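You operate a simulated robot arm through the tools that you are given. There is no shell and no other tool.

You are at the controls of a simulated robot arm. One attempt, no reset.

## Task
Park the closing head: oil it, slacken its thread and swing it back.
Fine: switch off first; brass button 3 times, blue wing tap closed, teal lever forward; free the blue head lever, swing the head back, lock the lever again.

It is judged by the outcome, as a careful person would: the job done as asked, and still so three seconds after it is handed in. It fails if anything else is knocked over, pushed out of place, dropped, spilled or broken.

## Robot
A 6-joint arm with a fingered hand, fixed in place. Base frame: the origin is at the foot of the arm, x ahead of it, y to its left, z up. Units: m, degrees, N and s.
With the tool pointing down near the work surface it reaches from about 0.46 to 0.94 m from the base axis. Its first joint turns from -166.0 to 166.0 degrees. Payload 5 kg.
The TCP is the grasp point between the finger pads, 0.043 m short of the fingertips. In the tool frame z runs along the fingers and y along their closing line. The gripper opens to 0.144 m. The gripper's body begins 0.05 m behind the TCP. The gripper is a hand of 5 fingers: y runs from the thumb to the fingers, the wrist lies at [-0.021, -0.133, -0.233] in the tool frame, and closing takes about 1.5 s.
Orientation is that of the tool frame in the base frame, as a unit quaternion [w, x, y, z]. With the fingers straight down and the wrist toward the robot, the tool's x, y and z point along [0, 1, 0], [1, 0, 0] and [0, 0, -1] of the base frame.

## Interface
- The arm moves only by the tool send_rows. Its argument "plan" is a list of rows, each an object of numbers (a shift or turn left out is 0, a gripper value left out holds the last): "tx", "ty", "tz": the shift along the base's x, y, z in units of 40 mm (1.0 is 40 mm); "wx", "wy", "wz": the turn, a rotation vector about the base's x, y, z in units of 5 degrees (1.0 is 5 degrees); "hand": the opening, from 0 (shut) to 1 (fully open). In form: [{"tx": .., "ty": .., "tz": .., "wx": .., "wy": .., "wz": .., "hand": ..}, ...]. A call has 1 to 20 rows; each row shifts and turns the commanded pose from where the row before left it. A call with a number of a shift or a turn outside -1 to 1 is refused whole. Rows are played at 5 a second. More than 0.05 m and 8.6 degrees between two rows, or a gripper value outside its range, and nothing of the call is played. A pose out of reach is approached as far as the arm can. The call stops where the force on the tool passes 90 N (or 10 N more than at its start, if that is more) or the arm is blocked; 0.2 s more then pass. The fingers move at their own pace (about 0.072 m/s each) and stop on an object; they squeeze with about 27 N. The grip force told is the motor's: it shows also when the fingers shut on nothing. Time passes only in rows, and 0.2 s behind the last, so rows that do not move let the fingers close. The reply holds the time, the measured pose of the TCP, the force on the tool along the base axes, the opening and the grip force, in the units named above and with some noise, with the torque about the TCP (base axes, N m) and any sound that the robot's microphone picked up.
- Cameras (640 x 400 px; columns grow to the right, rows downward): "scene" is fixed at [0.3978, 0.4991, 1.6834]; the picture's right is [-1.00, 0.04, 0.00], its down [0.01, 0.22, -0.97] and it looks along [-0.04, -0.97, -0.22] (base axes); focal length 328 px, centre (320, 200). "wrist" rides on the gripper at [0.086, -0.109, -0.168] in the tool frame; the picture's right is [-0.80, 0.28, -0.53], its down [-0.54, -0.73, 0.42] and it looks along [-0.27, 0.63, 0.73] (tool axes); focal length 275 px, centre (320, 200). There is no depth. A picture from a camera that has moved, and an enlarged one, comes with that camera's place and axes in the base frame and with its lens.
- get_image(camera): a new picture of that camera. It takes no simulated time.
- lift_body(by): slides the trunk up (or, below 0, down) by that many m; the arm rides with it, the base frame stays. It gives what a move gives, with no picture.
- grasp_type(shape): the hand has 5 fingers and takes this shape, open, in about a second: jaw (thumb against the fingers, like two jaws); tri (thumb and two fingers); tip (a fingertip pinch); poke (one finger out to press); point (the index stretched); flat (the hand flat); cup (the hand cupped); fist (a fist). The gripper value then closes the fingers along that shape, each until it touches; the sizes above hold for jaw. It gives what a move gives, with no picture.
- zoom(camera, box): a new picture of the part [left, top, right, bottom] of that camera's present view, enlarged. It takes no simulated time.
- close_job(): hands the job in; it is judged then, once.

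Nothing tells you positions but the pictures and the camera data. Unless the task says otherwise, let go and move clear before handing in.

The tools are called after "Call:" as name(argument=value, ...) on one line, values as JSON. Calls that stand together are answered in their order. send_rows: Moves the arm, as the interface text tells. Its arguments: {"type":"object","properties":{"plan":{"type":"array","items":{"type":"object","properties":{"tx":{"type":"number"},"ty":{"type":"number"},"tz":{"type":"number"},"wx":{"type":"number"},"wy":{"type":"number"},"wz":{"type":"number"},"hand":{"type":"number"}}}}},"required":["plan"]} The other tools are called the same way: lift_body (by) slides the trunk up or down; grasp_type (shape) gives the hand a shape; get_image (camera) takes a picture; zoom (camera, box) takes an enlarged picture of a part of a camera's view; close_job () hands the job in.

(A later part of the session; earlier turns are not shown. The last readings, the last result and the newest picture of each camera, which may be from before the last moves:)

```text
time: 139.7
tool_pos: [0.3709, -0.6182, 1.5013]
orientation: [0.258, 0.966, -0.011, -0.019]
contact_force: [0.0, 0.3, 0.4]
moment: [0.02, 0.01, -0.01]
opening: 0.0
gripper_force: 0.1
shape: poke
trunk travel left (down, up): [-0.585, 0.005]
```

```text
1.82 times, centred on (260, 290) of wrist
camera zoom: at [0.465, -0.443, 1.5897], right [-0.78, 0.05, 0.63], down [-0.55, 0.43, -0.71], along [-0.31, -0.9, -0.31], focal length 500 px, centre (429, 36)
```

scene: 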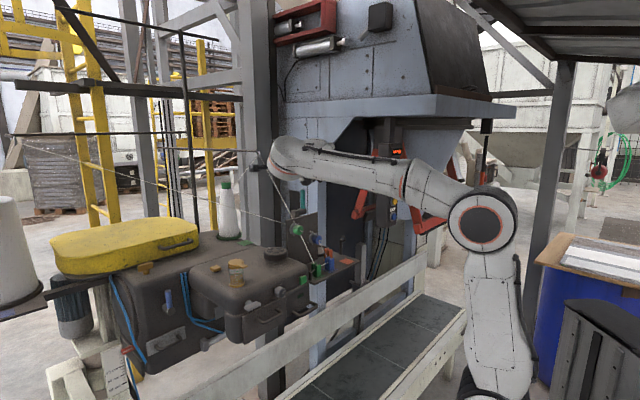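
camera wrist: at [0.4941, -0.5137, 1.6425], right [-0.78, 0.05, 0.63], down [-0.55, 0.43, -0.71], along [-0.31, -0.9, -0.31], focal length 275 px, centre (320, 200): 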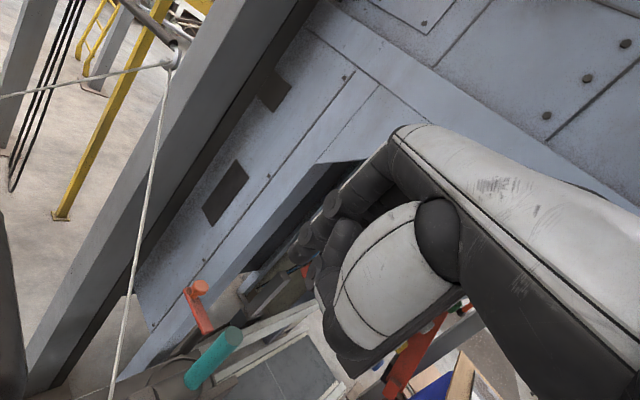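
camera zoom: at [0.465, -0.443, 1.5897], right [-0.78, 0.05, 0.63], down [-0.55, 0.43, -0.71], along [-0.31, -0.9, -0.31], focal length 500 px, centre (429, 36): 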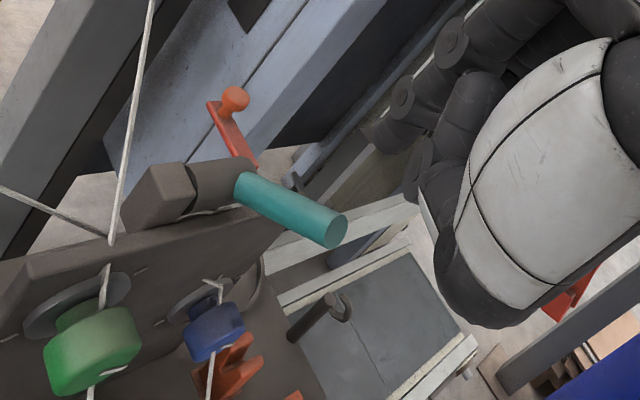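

The teal lever stays forward against its stop. Next is the blue head lever on the column at about (0.808, -0.393), z 1.16 to 1.21. I'll travel over the conveyor side with the hand high.

Call:
send_rows(plan=[{"tx": 0.1, "ty": 0.9, "tz": 0.1}, {"tx": 0.1, "ty": 0.95}, {"tx": 0.1, "ty": 0.95}, {"tx": 0.1, "ty": 0.95}, {"tx": 0.1, "ty": 0.95}, {"tx": 0.1, "ty": 0.95}, {"tx": 0.1, "ty": 0.95}, {"tx": 0.6, "ty": 0.45, "tz": -0.1, "wz": 0.7}, {"tx": 0.6, "ty": 0.45, "tz": -0.2, "wz": 0.7}, {"tx": 0.6, "ty": 0.45, "tz": -0.2, "wz": 0.7}, {"tx": 0.6, "ty": 0.45, "tz": -0.2, "wz": 0.7}, {"tx": 0.6, "ty": 0.45, "tz": -0.2, "wz": 0.7}, {"tx": 0.6, "ty": 0.45, "tz": -0.2, "wz": 0.7}, {"tx": 0.6, "ty": 0.45, "tz": -0.2, "wz": 0.7}, {"tx": 0.6, "ty": 0.45, "tz": -0.2, "wz": 0.7}, {"tx": 0.6, "ty": 0.45, "tz": -0.2, "wz": 0.7}, {"tz": 0}])

Call:
send_rows(plan=[{"wx": -0.866, "wy": -0.5}, {"wx": -0.866, "wy": -0.5}, {"wx": -0.866, "wy": -0.5}, {"wx": -0.866, "wy": -0.5}, {"wx": -0.866, "wy": -0.5}, {"tz": 0}])

Call:
get_image(camera="wrist")

Call:
get_image(camera="scene")

```text
time: 143.3
tool_pos: [0.6143, -0.1917, 1.4366]
orientation: [0.255, 0.932, 0.251, 0.052]
contact_force: [0.9, -0.7, 0.2]
moment: [-0.04, -0.01, -0.03]
opening: 0.0
gripper_force: 0.1
shape: poke
trunk travel left (down, up): [-0.585, 0.005]
```

```text
time: 144.7
tool_pos: [0.6146, -0.191, 1.4383]
orientation: [0.45, 0.857, 0.227, 0.104]
contact_force: [0.0, -1.2, -0.8]
moment: [0.01, 0.0, 0.04]
opening: 0.0
gripper_force: 0.1
shape: poke
trunk travel left (down, up): [-0.585, 0.005]
```

```text
taken
camera wrist: at [0.5934, 0.0251, 1.4425], right [-0.82, -0.14, 0.56], down [-0.53, -0.21, -0.82], along [0.23, -0.97, 0.1], focal length 275 px, centre (320, 200)
```

wrist: 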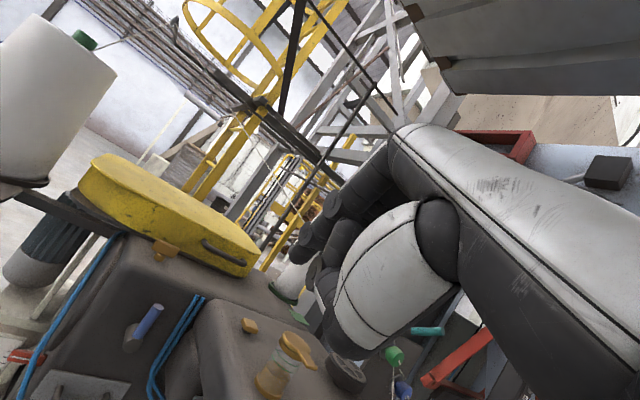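

```text
taken
```

scene: 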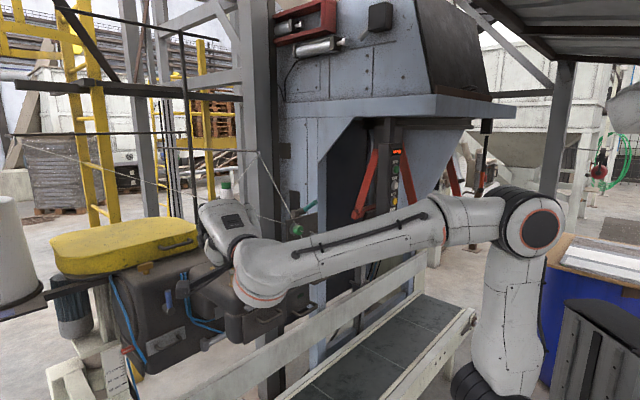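

The head's side is close on the -u side of the lever, so a mostly vertical finger will fit best. I'll straighten the hand and look down on the lever.

Call:
send_rows(plan=[{"wx": 0.866, "wy": 0.5}, {"wx": 0.866, "wy": 0.5}, {"wx": 0.866, "wy": 0.5}, {"wx": 0.866, "wy": 0.5}, {"wx": 0.866, "wy": 0.5}, {"wx": 0.866, "wy": 0.5}, {"wx": 0.866, "wy": 0.5}, {"wx": 0.866, "wy": 0.5}, {"wx": 0.866, "wy": 0.5}, {"wz": 1}, {"wz": 1}, {"wz": 1}, {"tx": 0.5, "ty": -0.5, "tz": -0.4}, {"tx": 0.5, "ty": -0.5, "tz": -0.4}, {"tx": 0.5, "ty": -0.5, "tz": -0.4}, {"tz": 0}])

Call:
get_image(camera="wrist")

Call:
get_image(camera="scene")

```text
time: 148.1
tool_pos: [0.6743, -0.2508, 1.3902]
orientation: [0.087, 0.918, 0.385, 0.02]
contact_force: [0.1, -0.3, 1.2]
moment: [0.0, -0.02, -0.02]
opening: 0.0
gripper_force: 0.1
shape: poke
trunk travel left (down, up): [-0.585, 0.005]
```

```text
taken
camera wrist: at [0.6408, -0.0906, 1.5339], right [-0.42, -0.68, 0.6], down [-0.85, 0.05, -0.53], along [0.33, -0.73, -0.6], focal length 275 px, centre (320, 200)
```

wrist: 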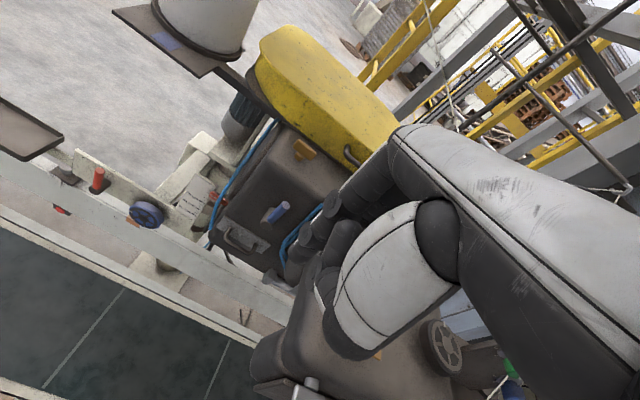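

```text
taken
```

scene: 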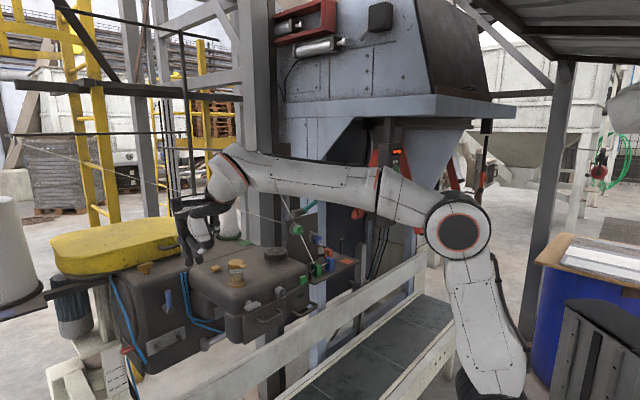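

Call:
zoom(camera="wrist", box=[200, 130, 360, 290])

Call:
zoom(camera="scene", box=[130, 210, 250, 330])

```text
2.50 times, centred on (280, 210) of wrist
camera zoom: at [0.6408, -0.0906, 1.5339], right [-0.42, -0.68, 0.6], down [-0.85, 0.05, -0.53], along [0.33, -0.73, -0.6], focal length 688 px, centre (420, 175)
```

zoom: 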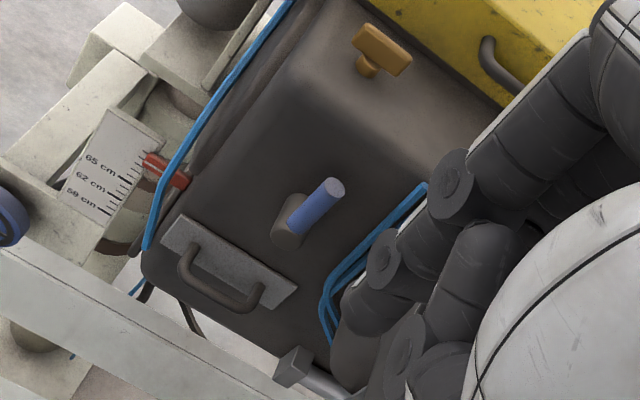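

```text
3.33 times, centred on (190, 270) of scene
camera zoom: at [0.3978, 0.4991, 1.6834], right [-1.0, 0.04, 0.0], down [0.01, 0.22, -0.97], along [-0.04, -0.97, -0.22], focal length 1094 px, centre (753, -33)
```

zoom: 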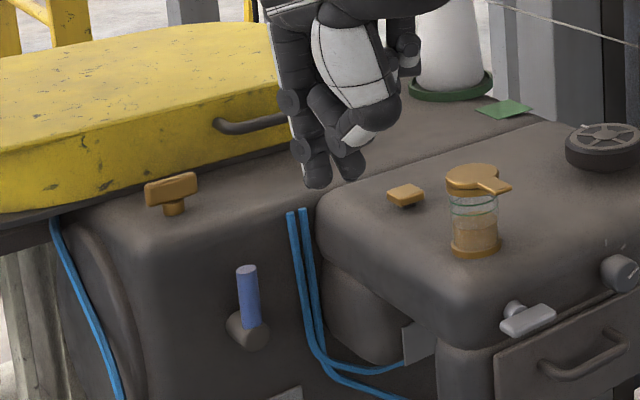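

Call:
send_rows(plan=[{"tx": 0.482, "ty": -0.85, "tz": -0.3}, {"tx": 0.482, "ty": -0.85, "tz": -0.3}, {"tx": 0.482, "ty": -0.85, "tz": -0.3}, {"tx": 0.482, "ty": -0.85, "tz": -0.3}, {"tx": 0.482, "ty": -0.85, "tz": -0.3}, {"tz": 0}])

Call:
get_image(camera="wrist")

Call:
zoom(camera="wrist", box=[200, 130, 380, 300])

Call:
zoom(camera="scene", box=[130, 210, 250, 330])

```text
time: 149.5
tool_pos: [0.7711, -0.4212, 1.3316]
orientation: [0.087, 0.919, 0.385, 0.02]
contact_force: [-0.1, 1.3, -0.3]
moment: [0.01, 0.04, 0.0]
opening: 0.0
gripper_force: 0.2
shape: poke
trunk travel left (down, up): [-0.585, 0.005]
```

```text
taken
camera wrist: at [0.7368, -0.2602, 1.4742], right [-0.42, -0.68, 0.6], down [-0.85, 0.05, -0.53], along [0.33, -0.73, -0.6], focal length 275 px, centre (320, 200)
```

wrist: 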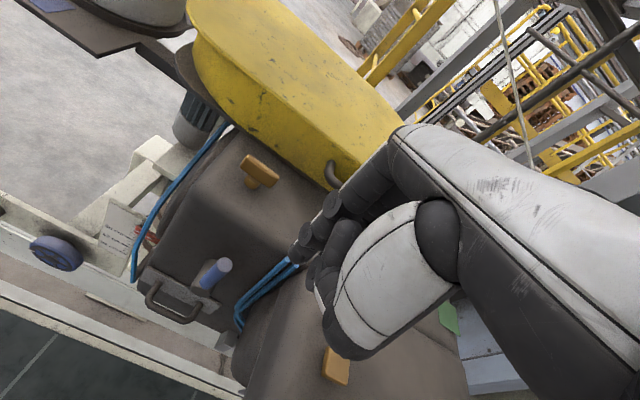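

```text
2.35 times, centred on (290, 215) of wrist
camera zoom: at [0.7368, -0.2602, 1.4742], right [-0.42, -0.68, 0.6], down [-0.85, 0.05, -0.53], along [0.33, -0.73, -0.6], focal length 648 px, centre (391, 165)
```

zoom: 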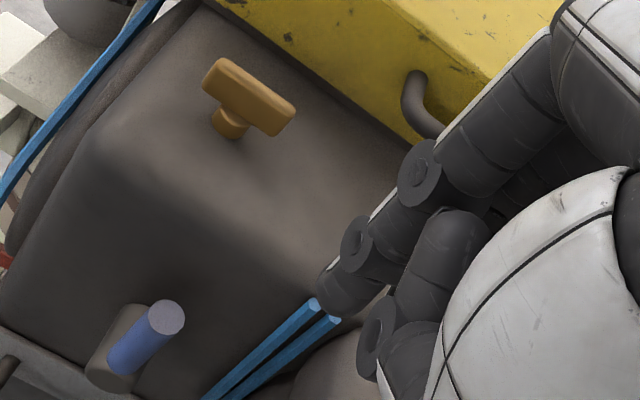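

```text
3.33 times, centred on (190, 270) of scene
camera zoom: at [0.3978, 0.4991, 1.6834], right [-1.0, 0.04, 0.0], down [0.01, 0.22, -0.97], along [-0.04, -0.97, -0.22], focal length 1094 px, centre (753, -33)
```

zoom: 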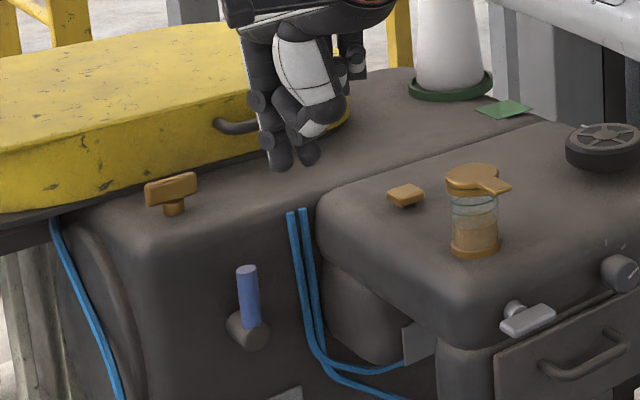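

Call:
send_rows(plan=[{"tz": -0.6}, {"tz": -0.6}, {"tz": -0.6}, {"tz": 0}])

Call:
zoom(camera="wrist", box=[200, 130, 380, 300])

Call:
zoom(camera="scene", box=[140, 230, 220, 310])

```text
time: 150.5
tool_pos: [0.7719, -0.4206, 1.2586]
orientation: [0.088, 0.919, 0.385, 0.02]
contact_force: [-0.4, -0.1, -0.3]
moment: [0.01, 0.01, 0.02]
opening: 0.0
gripper_force: 0.1
shape: poke
trunk travel left (down, up): [-0.585, 0.005]
```

```text
2.35 times, centred on (290, 215) of wrist
camera zoom: at [0.738, -0.2603, 1.4014], right [-0.42, -0.68, 0.6], down [-0.85, 0.05, -0.53], along [0.33, -0.73, -0.6], focal length 648 px, centre (391, 165)
```

zoom: 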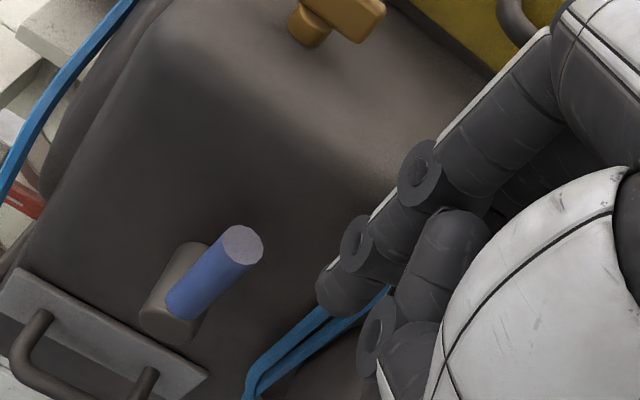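

```text
5.00 times, centred on (180, 270) of scene
camera zoom: at [0.3978, 0.4991, 1.6834], right [-1.0, 0.04, 0.0], down [0.01, 0.22, -0.97], along [-0.04, -0.97, -0.22], focal length 1642 px, centre (1020, -150)
```

zoom: 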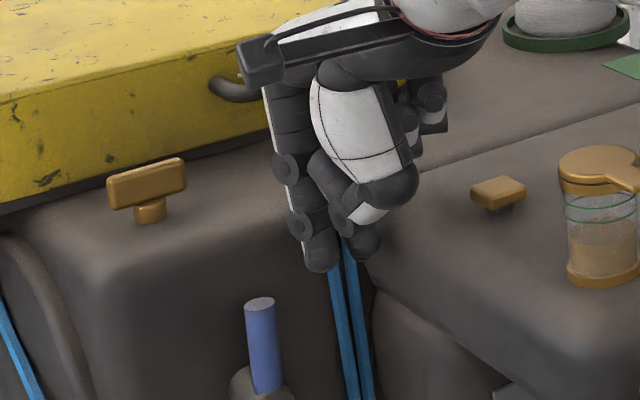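

Call:
send_rows(plan=[{"tz": -0.5}, {"tx": 0.146, "ty": 0.136}, {"tx": 0.146, "ty": 0.136}, {"tx": 0.146, "ty": 0.136}, {"tz": 0}])

Call:
zoom(camera="wrist", box=[200, 130, 380, 300])

Call:
zoom(camera="scene", box=[140, 230, 220, 310])

```text
time: 151.7
tool_pos: [0.7885, -0.4061, 1.2363]
orientation: [0.087, 0.919, 0.385, 0.02]
contact_force: [0.5, -0.6, -0.2]
moment: [-0.03, -0.01, -0.01]
opening: 0.0001
gripper_force: 0.1
shape: poke
trunk travel left (down, up): [-0.585, 0.005]
```

```text
2.35 times, centred on (290, 215) of wrist
camera zoom: at [0.7556, -0.2447, 1.3809], right [-0.42, -0.68, 0.6], down [-0.85, 0.05, -0.53], along [0.33, -0.73, -0.6], focal length 648 px, centre (391, 165)
```

zoom: 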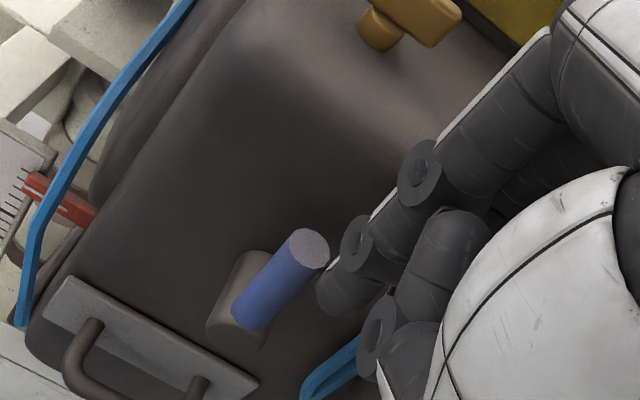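

```text
5.00 times, centred on (180, 270) of scene
camera zoom: at [0.3978, 0.4991, 1.6834], right [-1.0, 0.04, 0.0], down [0.01, 0.22, -0.97], along [-0.04, -0.97, -0.22], focal length 1642 px, centre (1020, -150)
```

zoom: 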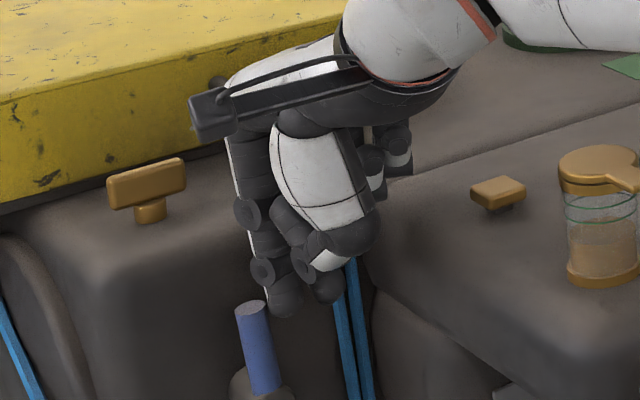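

The blue lever moves easily toward +u. I'll follow its arc to free it fully.

Call:
send_rows(plan=[{"tx": 0.159, "ty": 0.148, "tz": -0.04}, {"tx": 0.159, "ty": 0.148, "tz": -0.04}, {"tx": 0.206, "ty": 0.192, "tz": -0.06}, {"tx": 0.206, "ty": 0.192, "tz": -0.06}, {"tz": 0}])

Call:
zoom(camera="wrist", box=[200, 130, 380, 300])

Call:
zoom(camera="scene", box=[140, 230, 220, 310])

```text
time: 152.9
tool_pos: [0.8187, -0.3785, 1.2307]
orientation: [0.088, 0.919, 0.384, 0.019]
contact_force: [-4.9, 2.2, 3.6]
moment: [-0.15, -0.11, -0.1]
opening: 0.0
gripper_force: 0.0
shape: poke
trunk travel left (down, up): [-0.585, 0.005]
```

```text
2.35 times, centred on (290, 215) of wrist
camera zoom: at [0.7842, -0.2173, 1.3739], right [-0.42, -0.68, 0.6], down [-0.85, 0.05, -0.53], along [0.33, -0.73, -0.6], focal length 648 px, centre (391, 165)
```

zoom: 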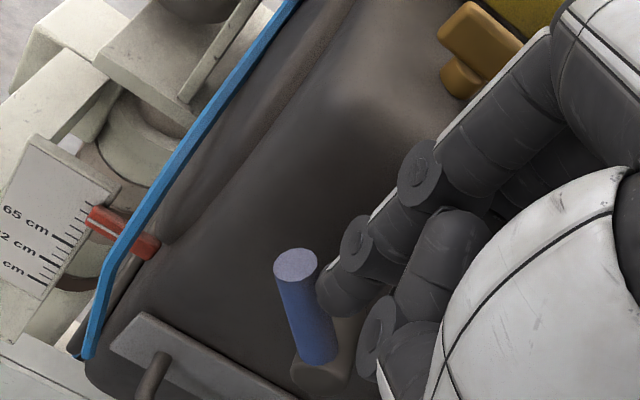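

```text
5.00 times, centred on (180, 270) of scene
camera zoom: at [0.3978, 0.4991, 1.6834], right [-1.0, 0.04, 0.0], down [0.01, 0.22, -0.97], along [-0.04, -0.97, -0.22], focal length 1642 px, centre (1020, -150)
```

zoom: 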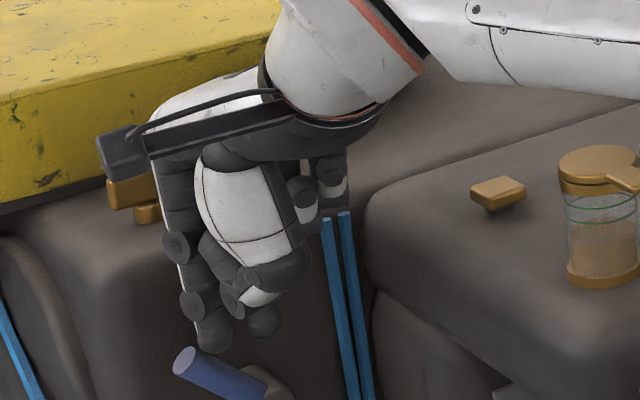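

Call:
send_rows(plan=[{"tx": 0.166, "ty": 0.155, "tz": -0.17}, {"tx": 0.166, "ty": 0.155, "tz": -0.18}, {"tx": 0.09, "ty": 0.08, "tz": -0.2}, {"tx": 0.08, "ty": 0.07, "tz": -0.2}, {"tz": 0}])

Call:
zoom(camera="wrist", box=[200, 130, 380, 300])

Call:
zoom(camera="scene", box=[130, 230, 220, 320])

```text
time: 154.1
tool_pos: [0.8354, -0.3582, 1.2029]
orientation: [0.088, 0.919, 0.384, 0.021]
contact_force: [-23.6, 10.8, 13.4]
moment: [0.1, 0.19, -0.27]
opening: 0.0001
gripper_force: 0.0
shape: poke
trunk travel left (down, up): [-0.585, 0.005]
```

```text
2.35 times, centred on (290, 215) of wrist
camera zoom: at [0.8006, -0.1977, 1.3464], right [-0.42, -0.68, 0.6], down [-0.85, 0.05, -0.53], along [0.33, -0.73, -0.6], focal length 648 px, centre (391, 165)
```

zoom: 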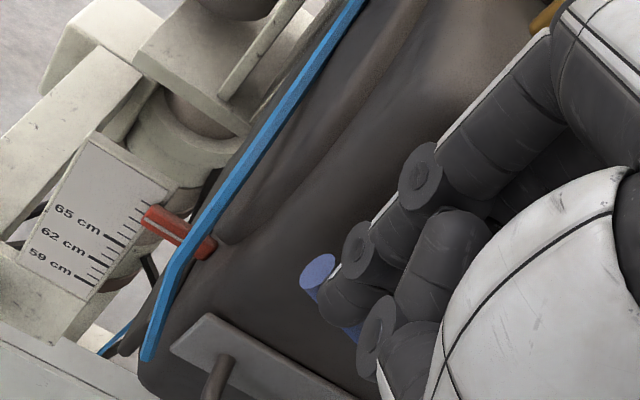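

```text
4.44 times, centred on (175, 275) of scene
camera zoom: at [0.3978, 0.4991, 1.6834], right [-1.0, 0.04, 0.0], down [0.01, 0.22, -0.97], along [-0.04, -0.97, -0.22], focal length 1459 px, centre (964, -133)
```

zoom: 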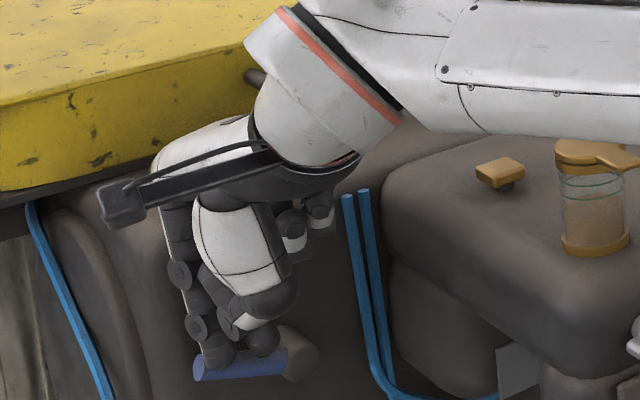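

Call:
send_rows(plan=[{"tz": 0.3, "tx": -0.05, "ty": -0.05}, {"tz": 0.4}, {"tz": 0.5}, {"tz": 0.5}, {"tz": 0}])

Call:
zoom(camera="wrist", box=[200, 130, 380, 300])

Call:
zoom(camera="scene", box=[130, 230, 220, 320])

```text
time: 155.3
tool_pos: [0.836, -0.3623, 1.2681]
orientation: [0.088, 0.918, 0.385, 0.02]
contact_force: [-0.2, -0.6, 0.2]
moment: [-0.02, 0.03, 0.04]
opening: 0.0
gripper_force: 0.0
shape: poke
trunk travel left (down, up): [-0.585, 0.005]
```

```text
2.35 times, centred on (290, 215) of wrist
camera zoom: at [0.8031, -0.202, 1.4111], right [-0.42, -0.68, 0.6], down [-0.85, 0.05, -0.53], along [0.33, -0.73, -0.6], focal length 648 px, centre (391, 165)
```

zoom: 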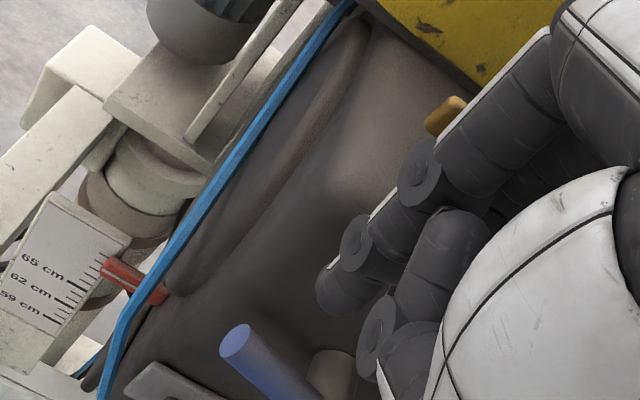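

```text
4.44 times, centred on (175, 275) of scene
camera zoom: at [0.3978, 0.4991, 1.6834], right [-1.0, 0.04, 0.0], down [0.01, 0.22, -0.97], along [-0.04, -0.97, -0.22], focal length 1459 px, centre (964, -133)
```

zoom: 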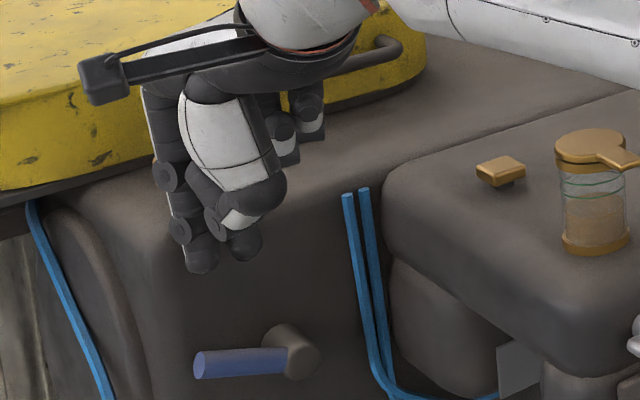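

The lever is now horizontal (free). Before swinging, I want to know how the head moves, so I'll pull away and look closely at the lamp-end handle and the seams.

Call:
send_rows(plan=[{"tz": 0.6}, {"tz": 0.6, "tx": -0.3, "ty": 0.3}, {"tx": -0.6, "ty": 0.65, "tz": 0.3}, {"tx": -0.6, "ty": 0.65}, {"tx": -0.6, "ty": 0.65}, {"tx": -0.6, "ty": 0.65, "wz": -0.8}, {"tx": -0.6, "ty": 0.4, "wz": -0.8}, {"tx": -0.6, "ty": 0.2, "wz": -0.8}, {"tx": -0.7, "wz": -0.8}, {"tx": -0.7, "wz": -0.8}, {"tx": -0.7, "wz": -0.8}, {"tx": -0.7, "wz": -0.8}, {"tx": -0.6, "wz": -0.8}, {"wx": -1, "wy": -0.09}, {"wx": -1, "wy": -0.09}, {"wx": -1, "wy": -0.09}, {"wx": -1, "wy": -0.09}, {"wx": -1, "wy": -0.09}, {"wx": -1, "wy": -0.09}, {"tz": 0}])

Call:
get_image(camera="wrist")

Call:
get_image(camera="scene")

```text
time: 159.5
tool_pos: [0.5446, -0.2222, 1.327]
orientation: [0.346, 0.932, 0.109, -0.012]
contact_force: [-0.3, -0.1, 0.3]
moment: [-0.04, 0.0, -0.01]
opening: 0.0
gripper_force: 0.1
shape: poke
trunk travel left (down, up): [-0.585, 0.005]
```

```text
taken
camera wrist: at [0.5959, -0.0165, 1.3776], right [-0.75, -0.02, 0.67], down [-0.66, 0.16, -0.73], along [-0.09, -0.99, -0.13], focal length 275 px, centre (320, 200)
```

wrist: 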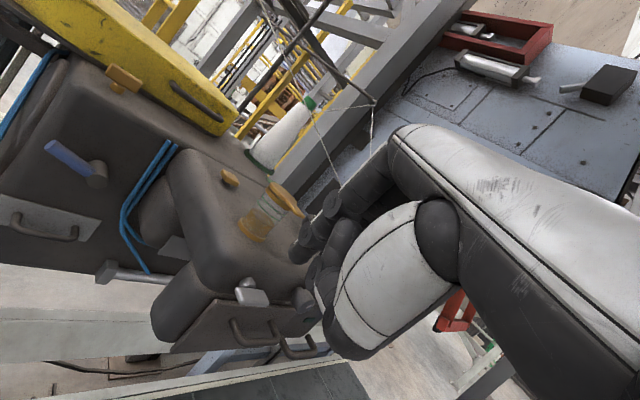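

```text
taken
```

scene: 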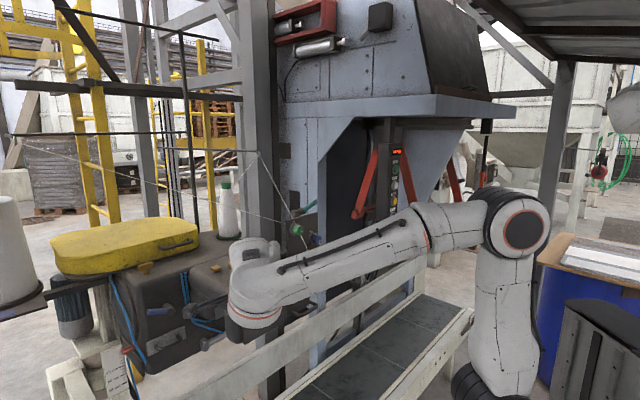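

Call:
zoom(camera="wrist", box=[0, 60, 320, 300])

Call:
zoom(camera="wrist", box=[120, 240, 340, 380])

Call:
zoom(camera="scene", box=[40, 220, 240, 400])

```text
1.67 times, centred on (160, 180) of wrist
camera zoom: at [0.5959, -0.0165, 1.3776], right [-0.75, -0.02, 0.67], down [-0.66, 0.16, -0.73], along [-0.09, -0.99, -0.13], focal length 459 px, centre (587, 233)
```

zoom: 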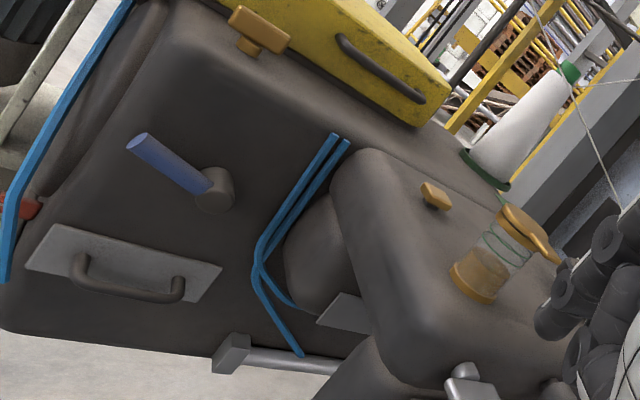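

```text
2.86 times, centred on (230, 310) of wrist
camera zoom: at [0.5959, -0.0165, 1.3776], right [-0.75, -0.02, 0.67], down [-0.66, 0.16, -0.73], along [-0.09, -0.99, -0.13], focal length 786 px, centre (577, -114)
```

zoom: 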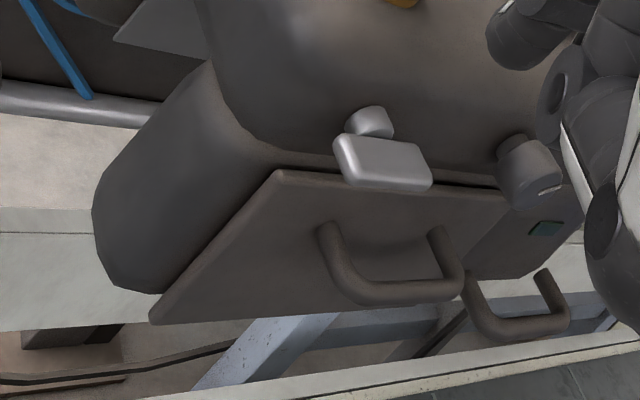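

```text
2.22 times, centred on (140, 310) of scene
camera zoom: at [0.3978, 0.4991, 1.6834], right [-1.0, 0.04, 0.0], down [0.01, 0.22, -0.97], along [-0.04, -0.97, -0.22], focal length 730 px, centre (720, -44)
```

zoom: 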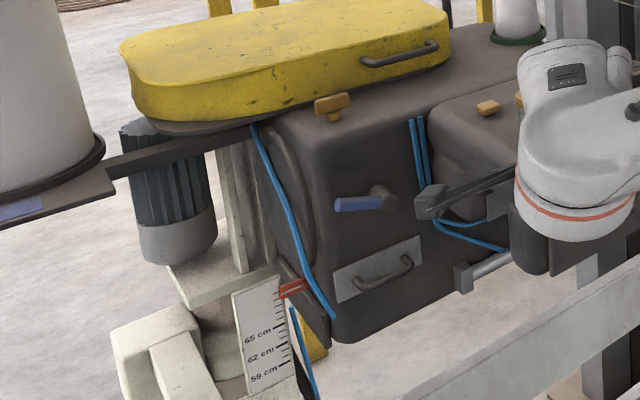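

The body, tray and spool look like one unit carried by the mast, so "back" should be a swing about the mast, with the free end moving away from the conveyor. I'll bring the finger to the blank panel beside the lamp for a gentle test push.

Call:
send_rows(plan=[{"tx": -0.6, "ty": 0.3}, {"tx": -0.6, "ty": 0.2}, {"tx": -0.6}, {"tx": -0.6}, {"tz": 0}])

Call:
lift_body(by=-0.18)

Call:
send_rows(plan=[{"tx": -0.3, "ty": -0.6, "tz": 0.1}, {"tx": -0.3, "ty": -0.7, "tz": 0.1}, {"tx": -0.3, "ty": -0.7, "tz": 0.1}, {"tx": -0.3, "ty": -0.7, "tz": 0.1}, {"tx": -0.3, "ty": -0.7, "tz": 0.1}, {"tz": 0}])

Call:
get_image(camera="wrist")

Call:
get_image(camera="scene")

```text
time: 160.7
tool_pos: [0.449, -0.2012, 1.3263]
orientation: [0.345, 0.932, 0.11, -0.011]
contact_force: [0.4, -0.1, 0.4]
moment: [0.0, -0.01, -0.03]
opening: 0.0
gripper_force: 0.0
shape: poke
trunk travel left (down, up): [-0.585, 0.005]
```

```text
time: 162.7
tool_pos: [0.4486, -0.2016, 1.1465]
orientation: [0.345, 0.932, 0.109, -0.012]
contact_force: [0.1, -0.7, 0.5]
moment: [-0.02, -0.01, 0.03]
opening: 0.0001
gripper_force: 0.0
shape: poke
trunk travel left (down, up): [-0.405, 0.185]
```

```text
time: 164.1
tool_pos: [0.3893, -0.3376, 1.1664]
orientation: [0.344, 0.932, 0.109, -0.011]
contact_force: [-0.7, 0.7, -0.1]
moment: [0.0, -0.03, 0.0]
opening: 0.0
gripper_force: 0.0
shape: poke
trunk travel left (down, up): [-0.405, 0.185]
```

```text
taken
camera wrist: at [0.4407, -0.1322, 1.2168], right [-0.75, -0.02, 0.67], down [-0.66, 0.16, -0.73], along [-0.09, -0.99, -0.13], focal length 275 px, centre (320, 200)
```

wrist: 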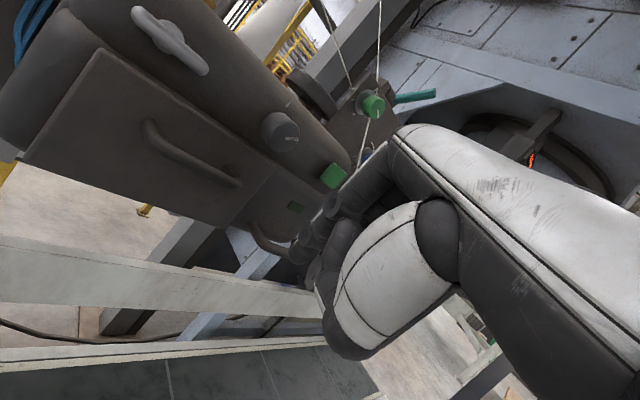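

```text
taken
```

scene: 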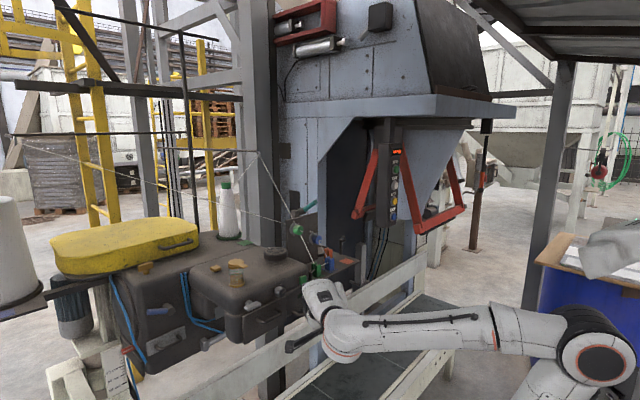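

Call:
zoom(camera="wrist", box=[200, 130, 380, 300])

Call:
zoom(camera="scene", box=[240, 260, 340, 360])

```text
2.35 times, centred on (290, 215) of wrist
camera zoom: at [0.4407, -0.1322, 1.2168], right [-0.75, -0.02, 0.67], down [-0.66, 0.16, -0.73], along [-0.09, -0.99, -0.13], focal length 648 px, centre (391, 165)
```

zoom: 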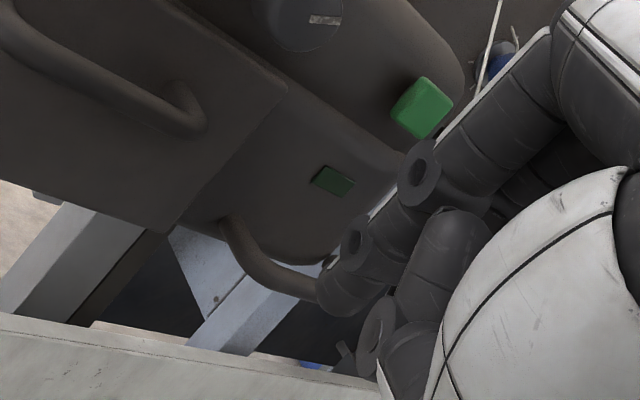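

```text
4.00 times, centred on (290, 310) of scene
camera zoom: at [0.3978, 0.4991, 1.6834], right [-1.0, 0.04, 0.0], down [0.01, 0.22, -0.97], along [-0.04, -0.97, -0.22], focal length 1313 px, centre (440, -240)
```

zoom: 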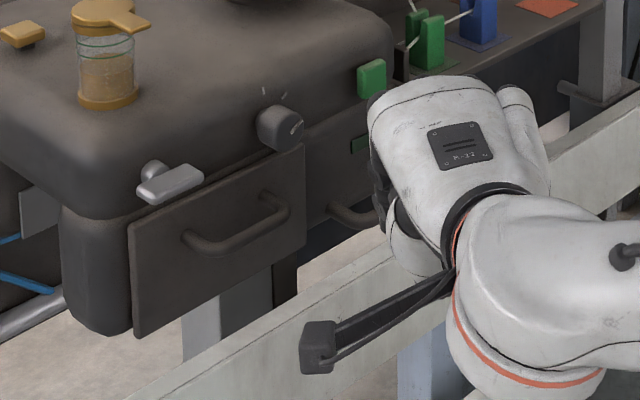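

Call:
send_rows(plan=[{"tx": 0.27, "ty": -0.5}, {"tx": 0.27, "ty": -0.5}, {"tx": 0.27, "ty": -0.45}, {"tz": 0}])

Call:
zoom(camera="wrist", box=[200, 130, 380, 300])

```text
time: 165.1
tool_pos: [0.4224, -0.3973, 1.1668]
orientation: [0.345, 0.932, 0.109, -0.012]
contact_force: [-0.2, -0.5, 0.2]
moment: [0.03, 0.03, -0.04]
opening: 0.0
gripper_force: 0.0
shape: poke
trunk travel left (down, up): [-0.405, 0.185]
```

```text
2.35 times, centred on (290, 215) of wrist
camera zoom: at [0.4736, -0.1906, 1.217], right [-0.75, -0.02, 0.67], down [-0.66, 0.16, -0.73], along [-0.09, -0.99, -0.13], focal length 648 px, centre (391, 165)
```

zoom: 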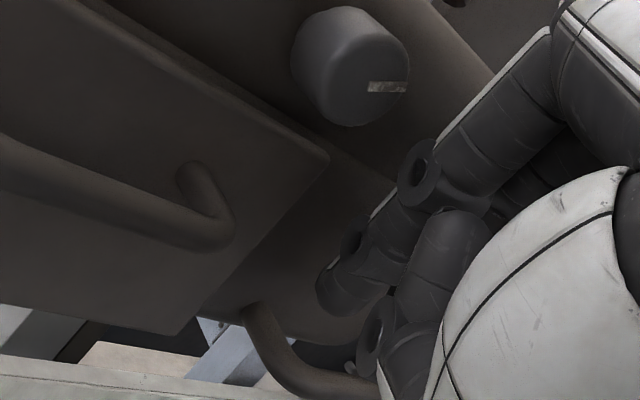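

Call:
send_rows(plan=[{"tx": 0.03, "ty": -0.12}, {"tx": 0.03, "ty": -0.12}, {"tx": 0.0, "ty": -0.12}, {"tz": 0}])

Call:
zoom(camera="scene", box=[240, 260, 340, 360])

```text
time: 166.1
tool_pos: [0.424, -0.4099, 1.1662]
orientation: [0.345, 0.932, 0.109, -0.011]
contact_force: [-0.3, 1.3, -0.1]
moment: [-0.05, -0.03, -0.03]
opening: 0.0
gripper_force: 0.1
shape: poke
trunk travel left (down, up): [-0.405, 0.185]
```

```text
4.00 times, centred on (290, 310) of scene
camera zoom: at [0.3978, 0.4991, 1.6834], right [-1.0, 0.04, 0.0], down [0.01, 0.22, -0.97], along [-0.04, -0.97, -0.22], focal length 1313 px, centre (440, -240)
```

zoom: 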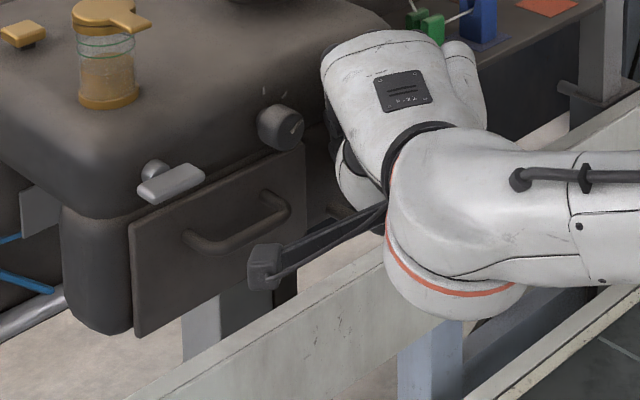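

Call:
send_rows(plan=[{"ty": -0.12}, {"ty": -0.12}, {"ty": -0.12}, {"tz": 0}])

Call:
zoom(camera="scene", box=[240, 260, 340, 360])

```text
time: 167.1
tool_pos: [0.4248, -0.4241, 1.1667]
orientation: [0.346, 0.932, 0.109, -0.013]
contact_force: [-0.7, 1.3, -0.1]
moment: [-0.02, -0.01, -0.03]
opening: 0.0
gripper_force: 0.1
shape: poke
trunk travel left (down, up): [-0.405, 0.185]
heard: click
```

```text
4.00 times, centred on (290, 310) of scene
camera zoom: at [0.3978, 0.4991, 1.6834], right [-1.0, 0.04, 0.0], down [0.01, 0.22, -0.97], along [-0.04, -0.97, -0.22], focal length 1313 px, centre (440, -240)
```

zoom: 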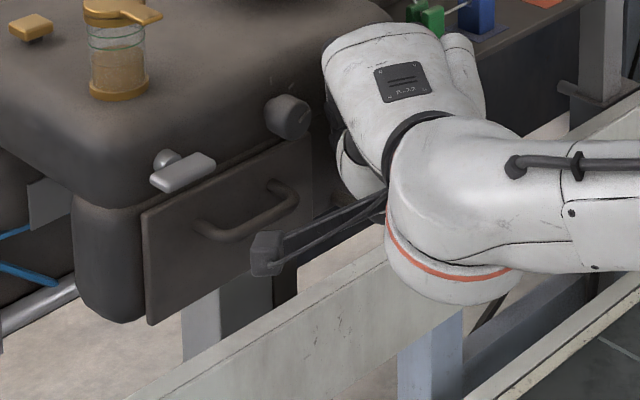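

The head moved back with very little force, but I heard a click. I need to check what it was: the lamp, the dial and the rest of the unit.

Call:
get_image(camera="wrist")

Call:
zoom(camera="wrist", box=[180, 80, 380, 300])

Call:
get_image(camera="scene")

Call:
zoom(camera="scene", box=[40, 200, 360, 400])

```text
taken
camera wrist: at [0.4754, -0.2189, 1.2168], right [-0.75, -0.02, 0.67], down [-0.66, 0.16, -0.73], along [-0.09, -0.99, -0.13], focal length 275 px, centre (320, 200)
```

wrist: 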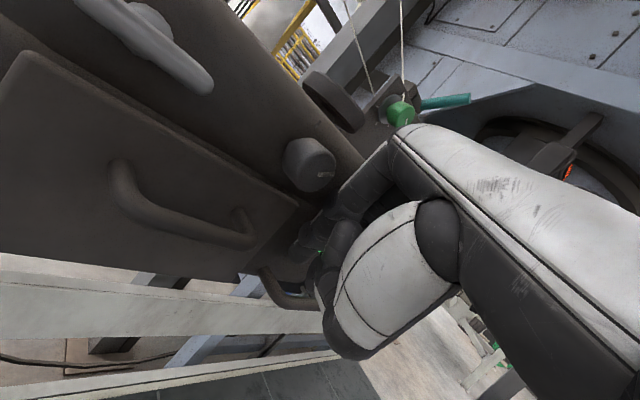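

```text
1.82 times, centred on (280, 190) of wrist
camera zoom: at [0.4754, -0.2189, 1.2168], right [-0.75, -0.02, 0.67], down [-0.66, 0.16, -0.73], along [-0.09, -0.99, -0.13], focal length 500 px, centre (393, 218)
```

zoom: 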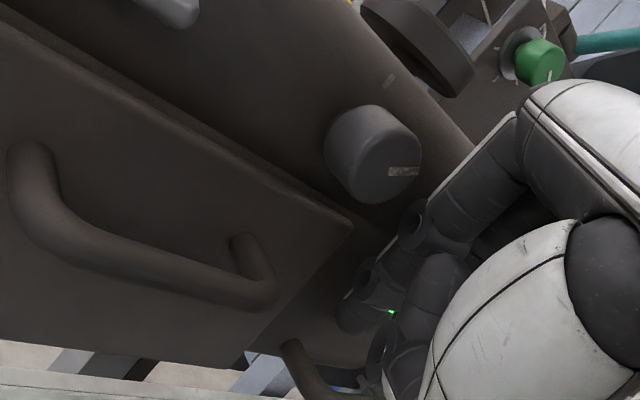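

```text
taken
```

scene: 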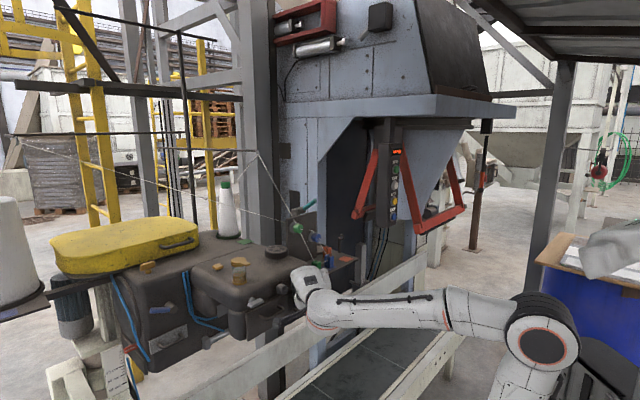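

```text
2.00 times, centred on (200, 300) of scene
camera zoom: at [0.3978, 0.4991, 1.6834], right [-1.0, 0.04, 0.0], down [0.01, 0.22, -0.97], along [-0.04, -0.97, -0.22], focal length 657 px, centre (560, 0)
```

zoom: 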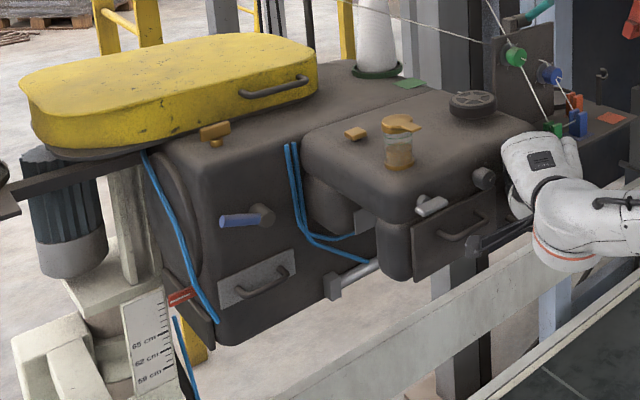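

My hand brushed the green switch and turned the machine back on, so I need to switch it off again right away. I'll back off and re-aim squarely at the green button.

Call:
send_rows(plan=[{"ty": 0.3, "tx": -0.1}, {"ty": 0.6, "tx": -0.4}, {"ty": 0.6, "tx": -0.4, "tz": 0.4}, {"tz": 0.6, "tx": -0.2}, {"tz": 0.5}, {"tz": 0}])

Call:
get_image(camera="wrist")

Call:
zoom(camera="wrist", box=[180, 130, 380, 300])

Call:
zoom(camera="scene", box=[200, 200, 360, 340])

```text
time: 168.5
tool_pos: [0.3795, -0.3643, 1.2268]
orientation: [0.345, 0.932, 0.109, -0.012]
contact_force: [0.6, -0.6, -0.1]
moment: [-0.01, -0.04, 0.03]
opening: 0.0
gripper_force: 0.1
shape: poke
trunk travel left (down, up): [-0.405, 0.185]
```

```text
taken
camera wrist: at [0.4307, -0.1593, 1.2771], right [-0.75, -0.02, 0.67], down [-0.66, 0.16, -0.73], along [-0.09, -0.99, -0.13], focal length 275 px, centre (320, 200)
```

wrist: 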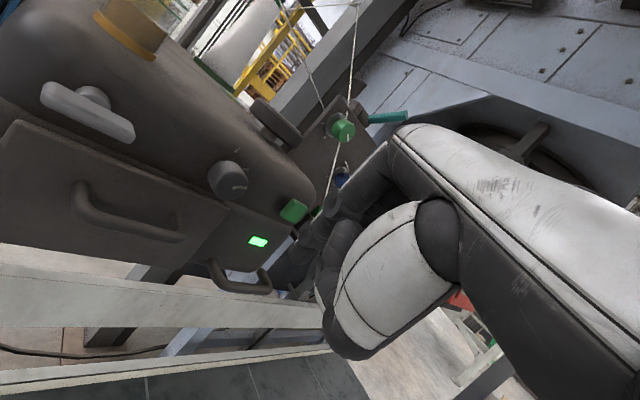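

```text
2.35 times, centred on (280, 215) of wrist
camera zoom: at [0.4307, -0.1593, 1.2771], right [-0.75, -0.02, 0.67], down [-0.66, 0.16, -0.73], along [-0.09, -0.99, -0.13], focal length 648 px, centre (414, 165)
```

zoom: 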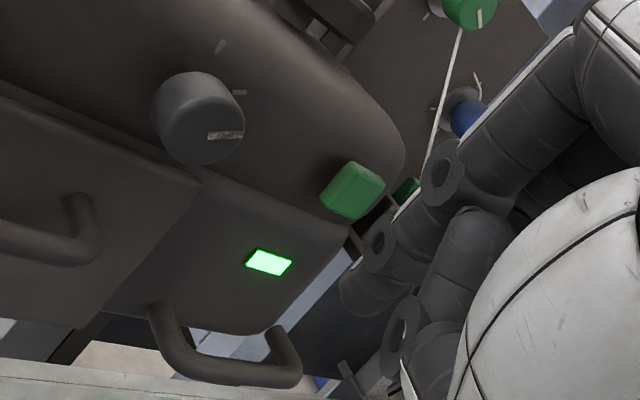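

```text
2.86 times, centred on (280, 270) of scene
camera zoom: at [0.3978, 0.4991, 1.6834], right [-1.0, 0.04, 0.0], down [0.01, 0.22, -0.97], along [-0.04, -0.97, -0.22], focal length 938 px, centre (434, 0)
```

zoom: 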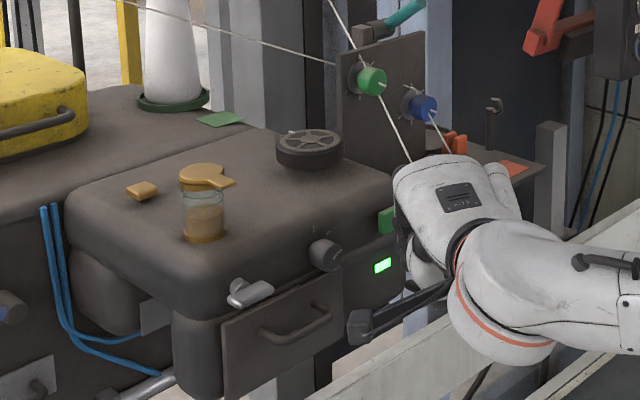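

Call:
send_rows(plan=[{"tx": 0.14, "ty": -0.5, "tz": 0.05}, {"tx": 0.14, "ty": -0.55, "tz": 0.05}, {"tx": 0.14, "ty": -0.4, "tz": 0.05}, {"tz": 0}])

Call:
zoom(camera="wrist", box=[200, 130, 380, 300])

```text
time: 169.5
tool_pos: [0.3964, -0.4233, 1.2314]
orientation: [0.344, 0.932, 0.11, -0.012]
contact_force: [-0.3, -0.1, 0.0]
moment: [0.02, -0.01, 0.02]
opening: 0.0001
gripper_force: 0.0
shape: poke
trunk travel left (down, up): [-0.405, 0.185]
```

```text
2.35 times, centred on (290, 215) of wrist
camera zoom: at [0.4482, -0.2179, 1.2826], right [-0.75, -0.02, 0.67], down [-0.66, 0.16, -0.73], along [-0.09, -0.99, -0.13], focal length 648 px, centre (391, 165)
```

zoom: 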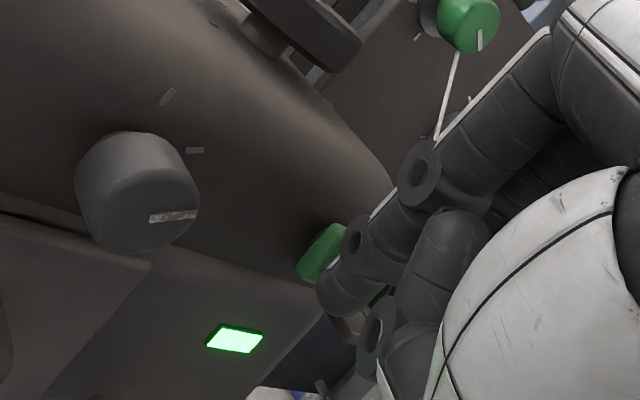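

Call:
send_rows(plan=[{"tx": 0.06, "tz": 0.08}, {"tx": 0.35, "ty": -0.6}, {"tx": -0.45, "ty": 0.8}, {"tx": -0.3, "ty": 0.6}, {"tz": 0}])

Call:
zoom(camera="wrist", box=[180, 130, 380, 300])

Call:
zoom(camera="scene", box=[200, 200, 360, 340])

```text
time: 170.7
tool_pos: [0.3845, -0.39, 1.2361]
orientation: [0.344, 0.932, 0.109, -0.012]
contact_force: [-0.9, 0.6, 0.9]
moment: [-0.04, -0.01, 0.02]
opening: 0.0
gripper_force: 0.1
shape: poke
trunk travel left (down, up): [-0.405, 0.185]
heard: click
```

```text
2.35 times, centred on (280, 215) of wrist
camera zoom: at [0.4361, -0.1847, 1.286], right [-0.75, -0.02, 0.67], down [-0.66, 0.16, -0.73], along [-0.09, -0.99, -0.13], focal length 648 px, centre (414, 165)
```

zoom: 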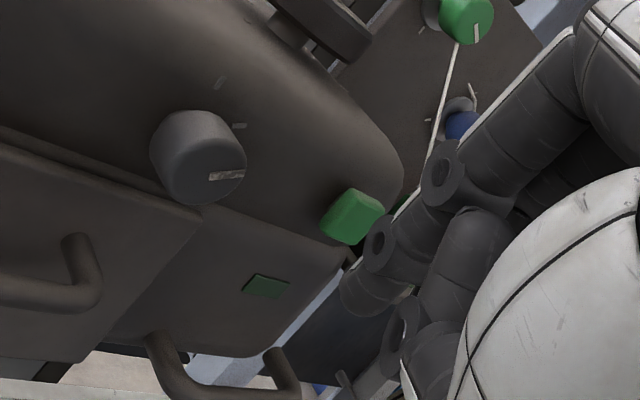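

```text
2.86 times, centred on (280, 270) of scene
camera zoom: at [0.3978, 0.4991, 1.6834], right [-1.0, 0.04, 0.0], down [0.01, 0.22, -0.97], along [-0.04, -0.97, -0.22], focal length 938 px, centre (434, 0)
```

zoom: 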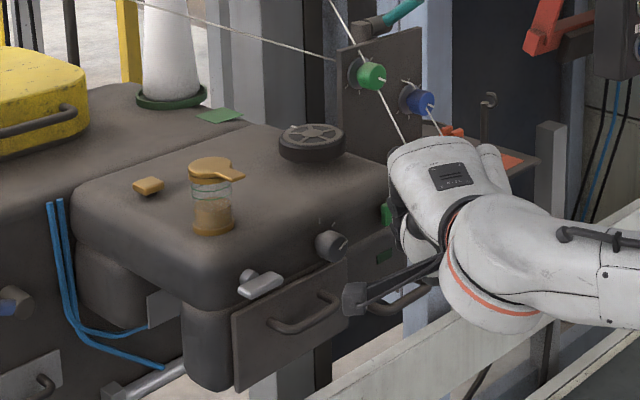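

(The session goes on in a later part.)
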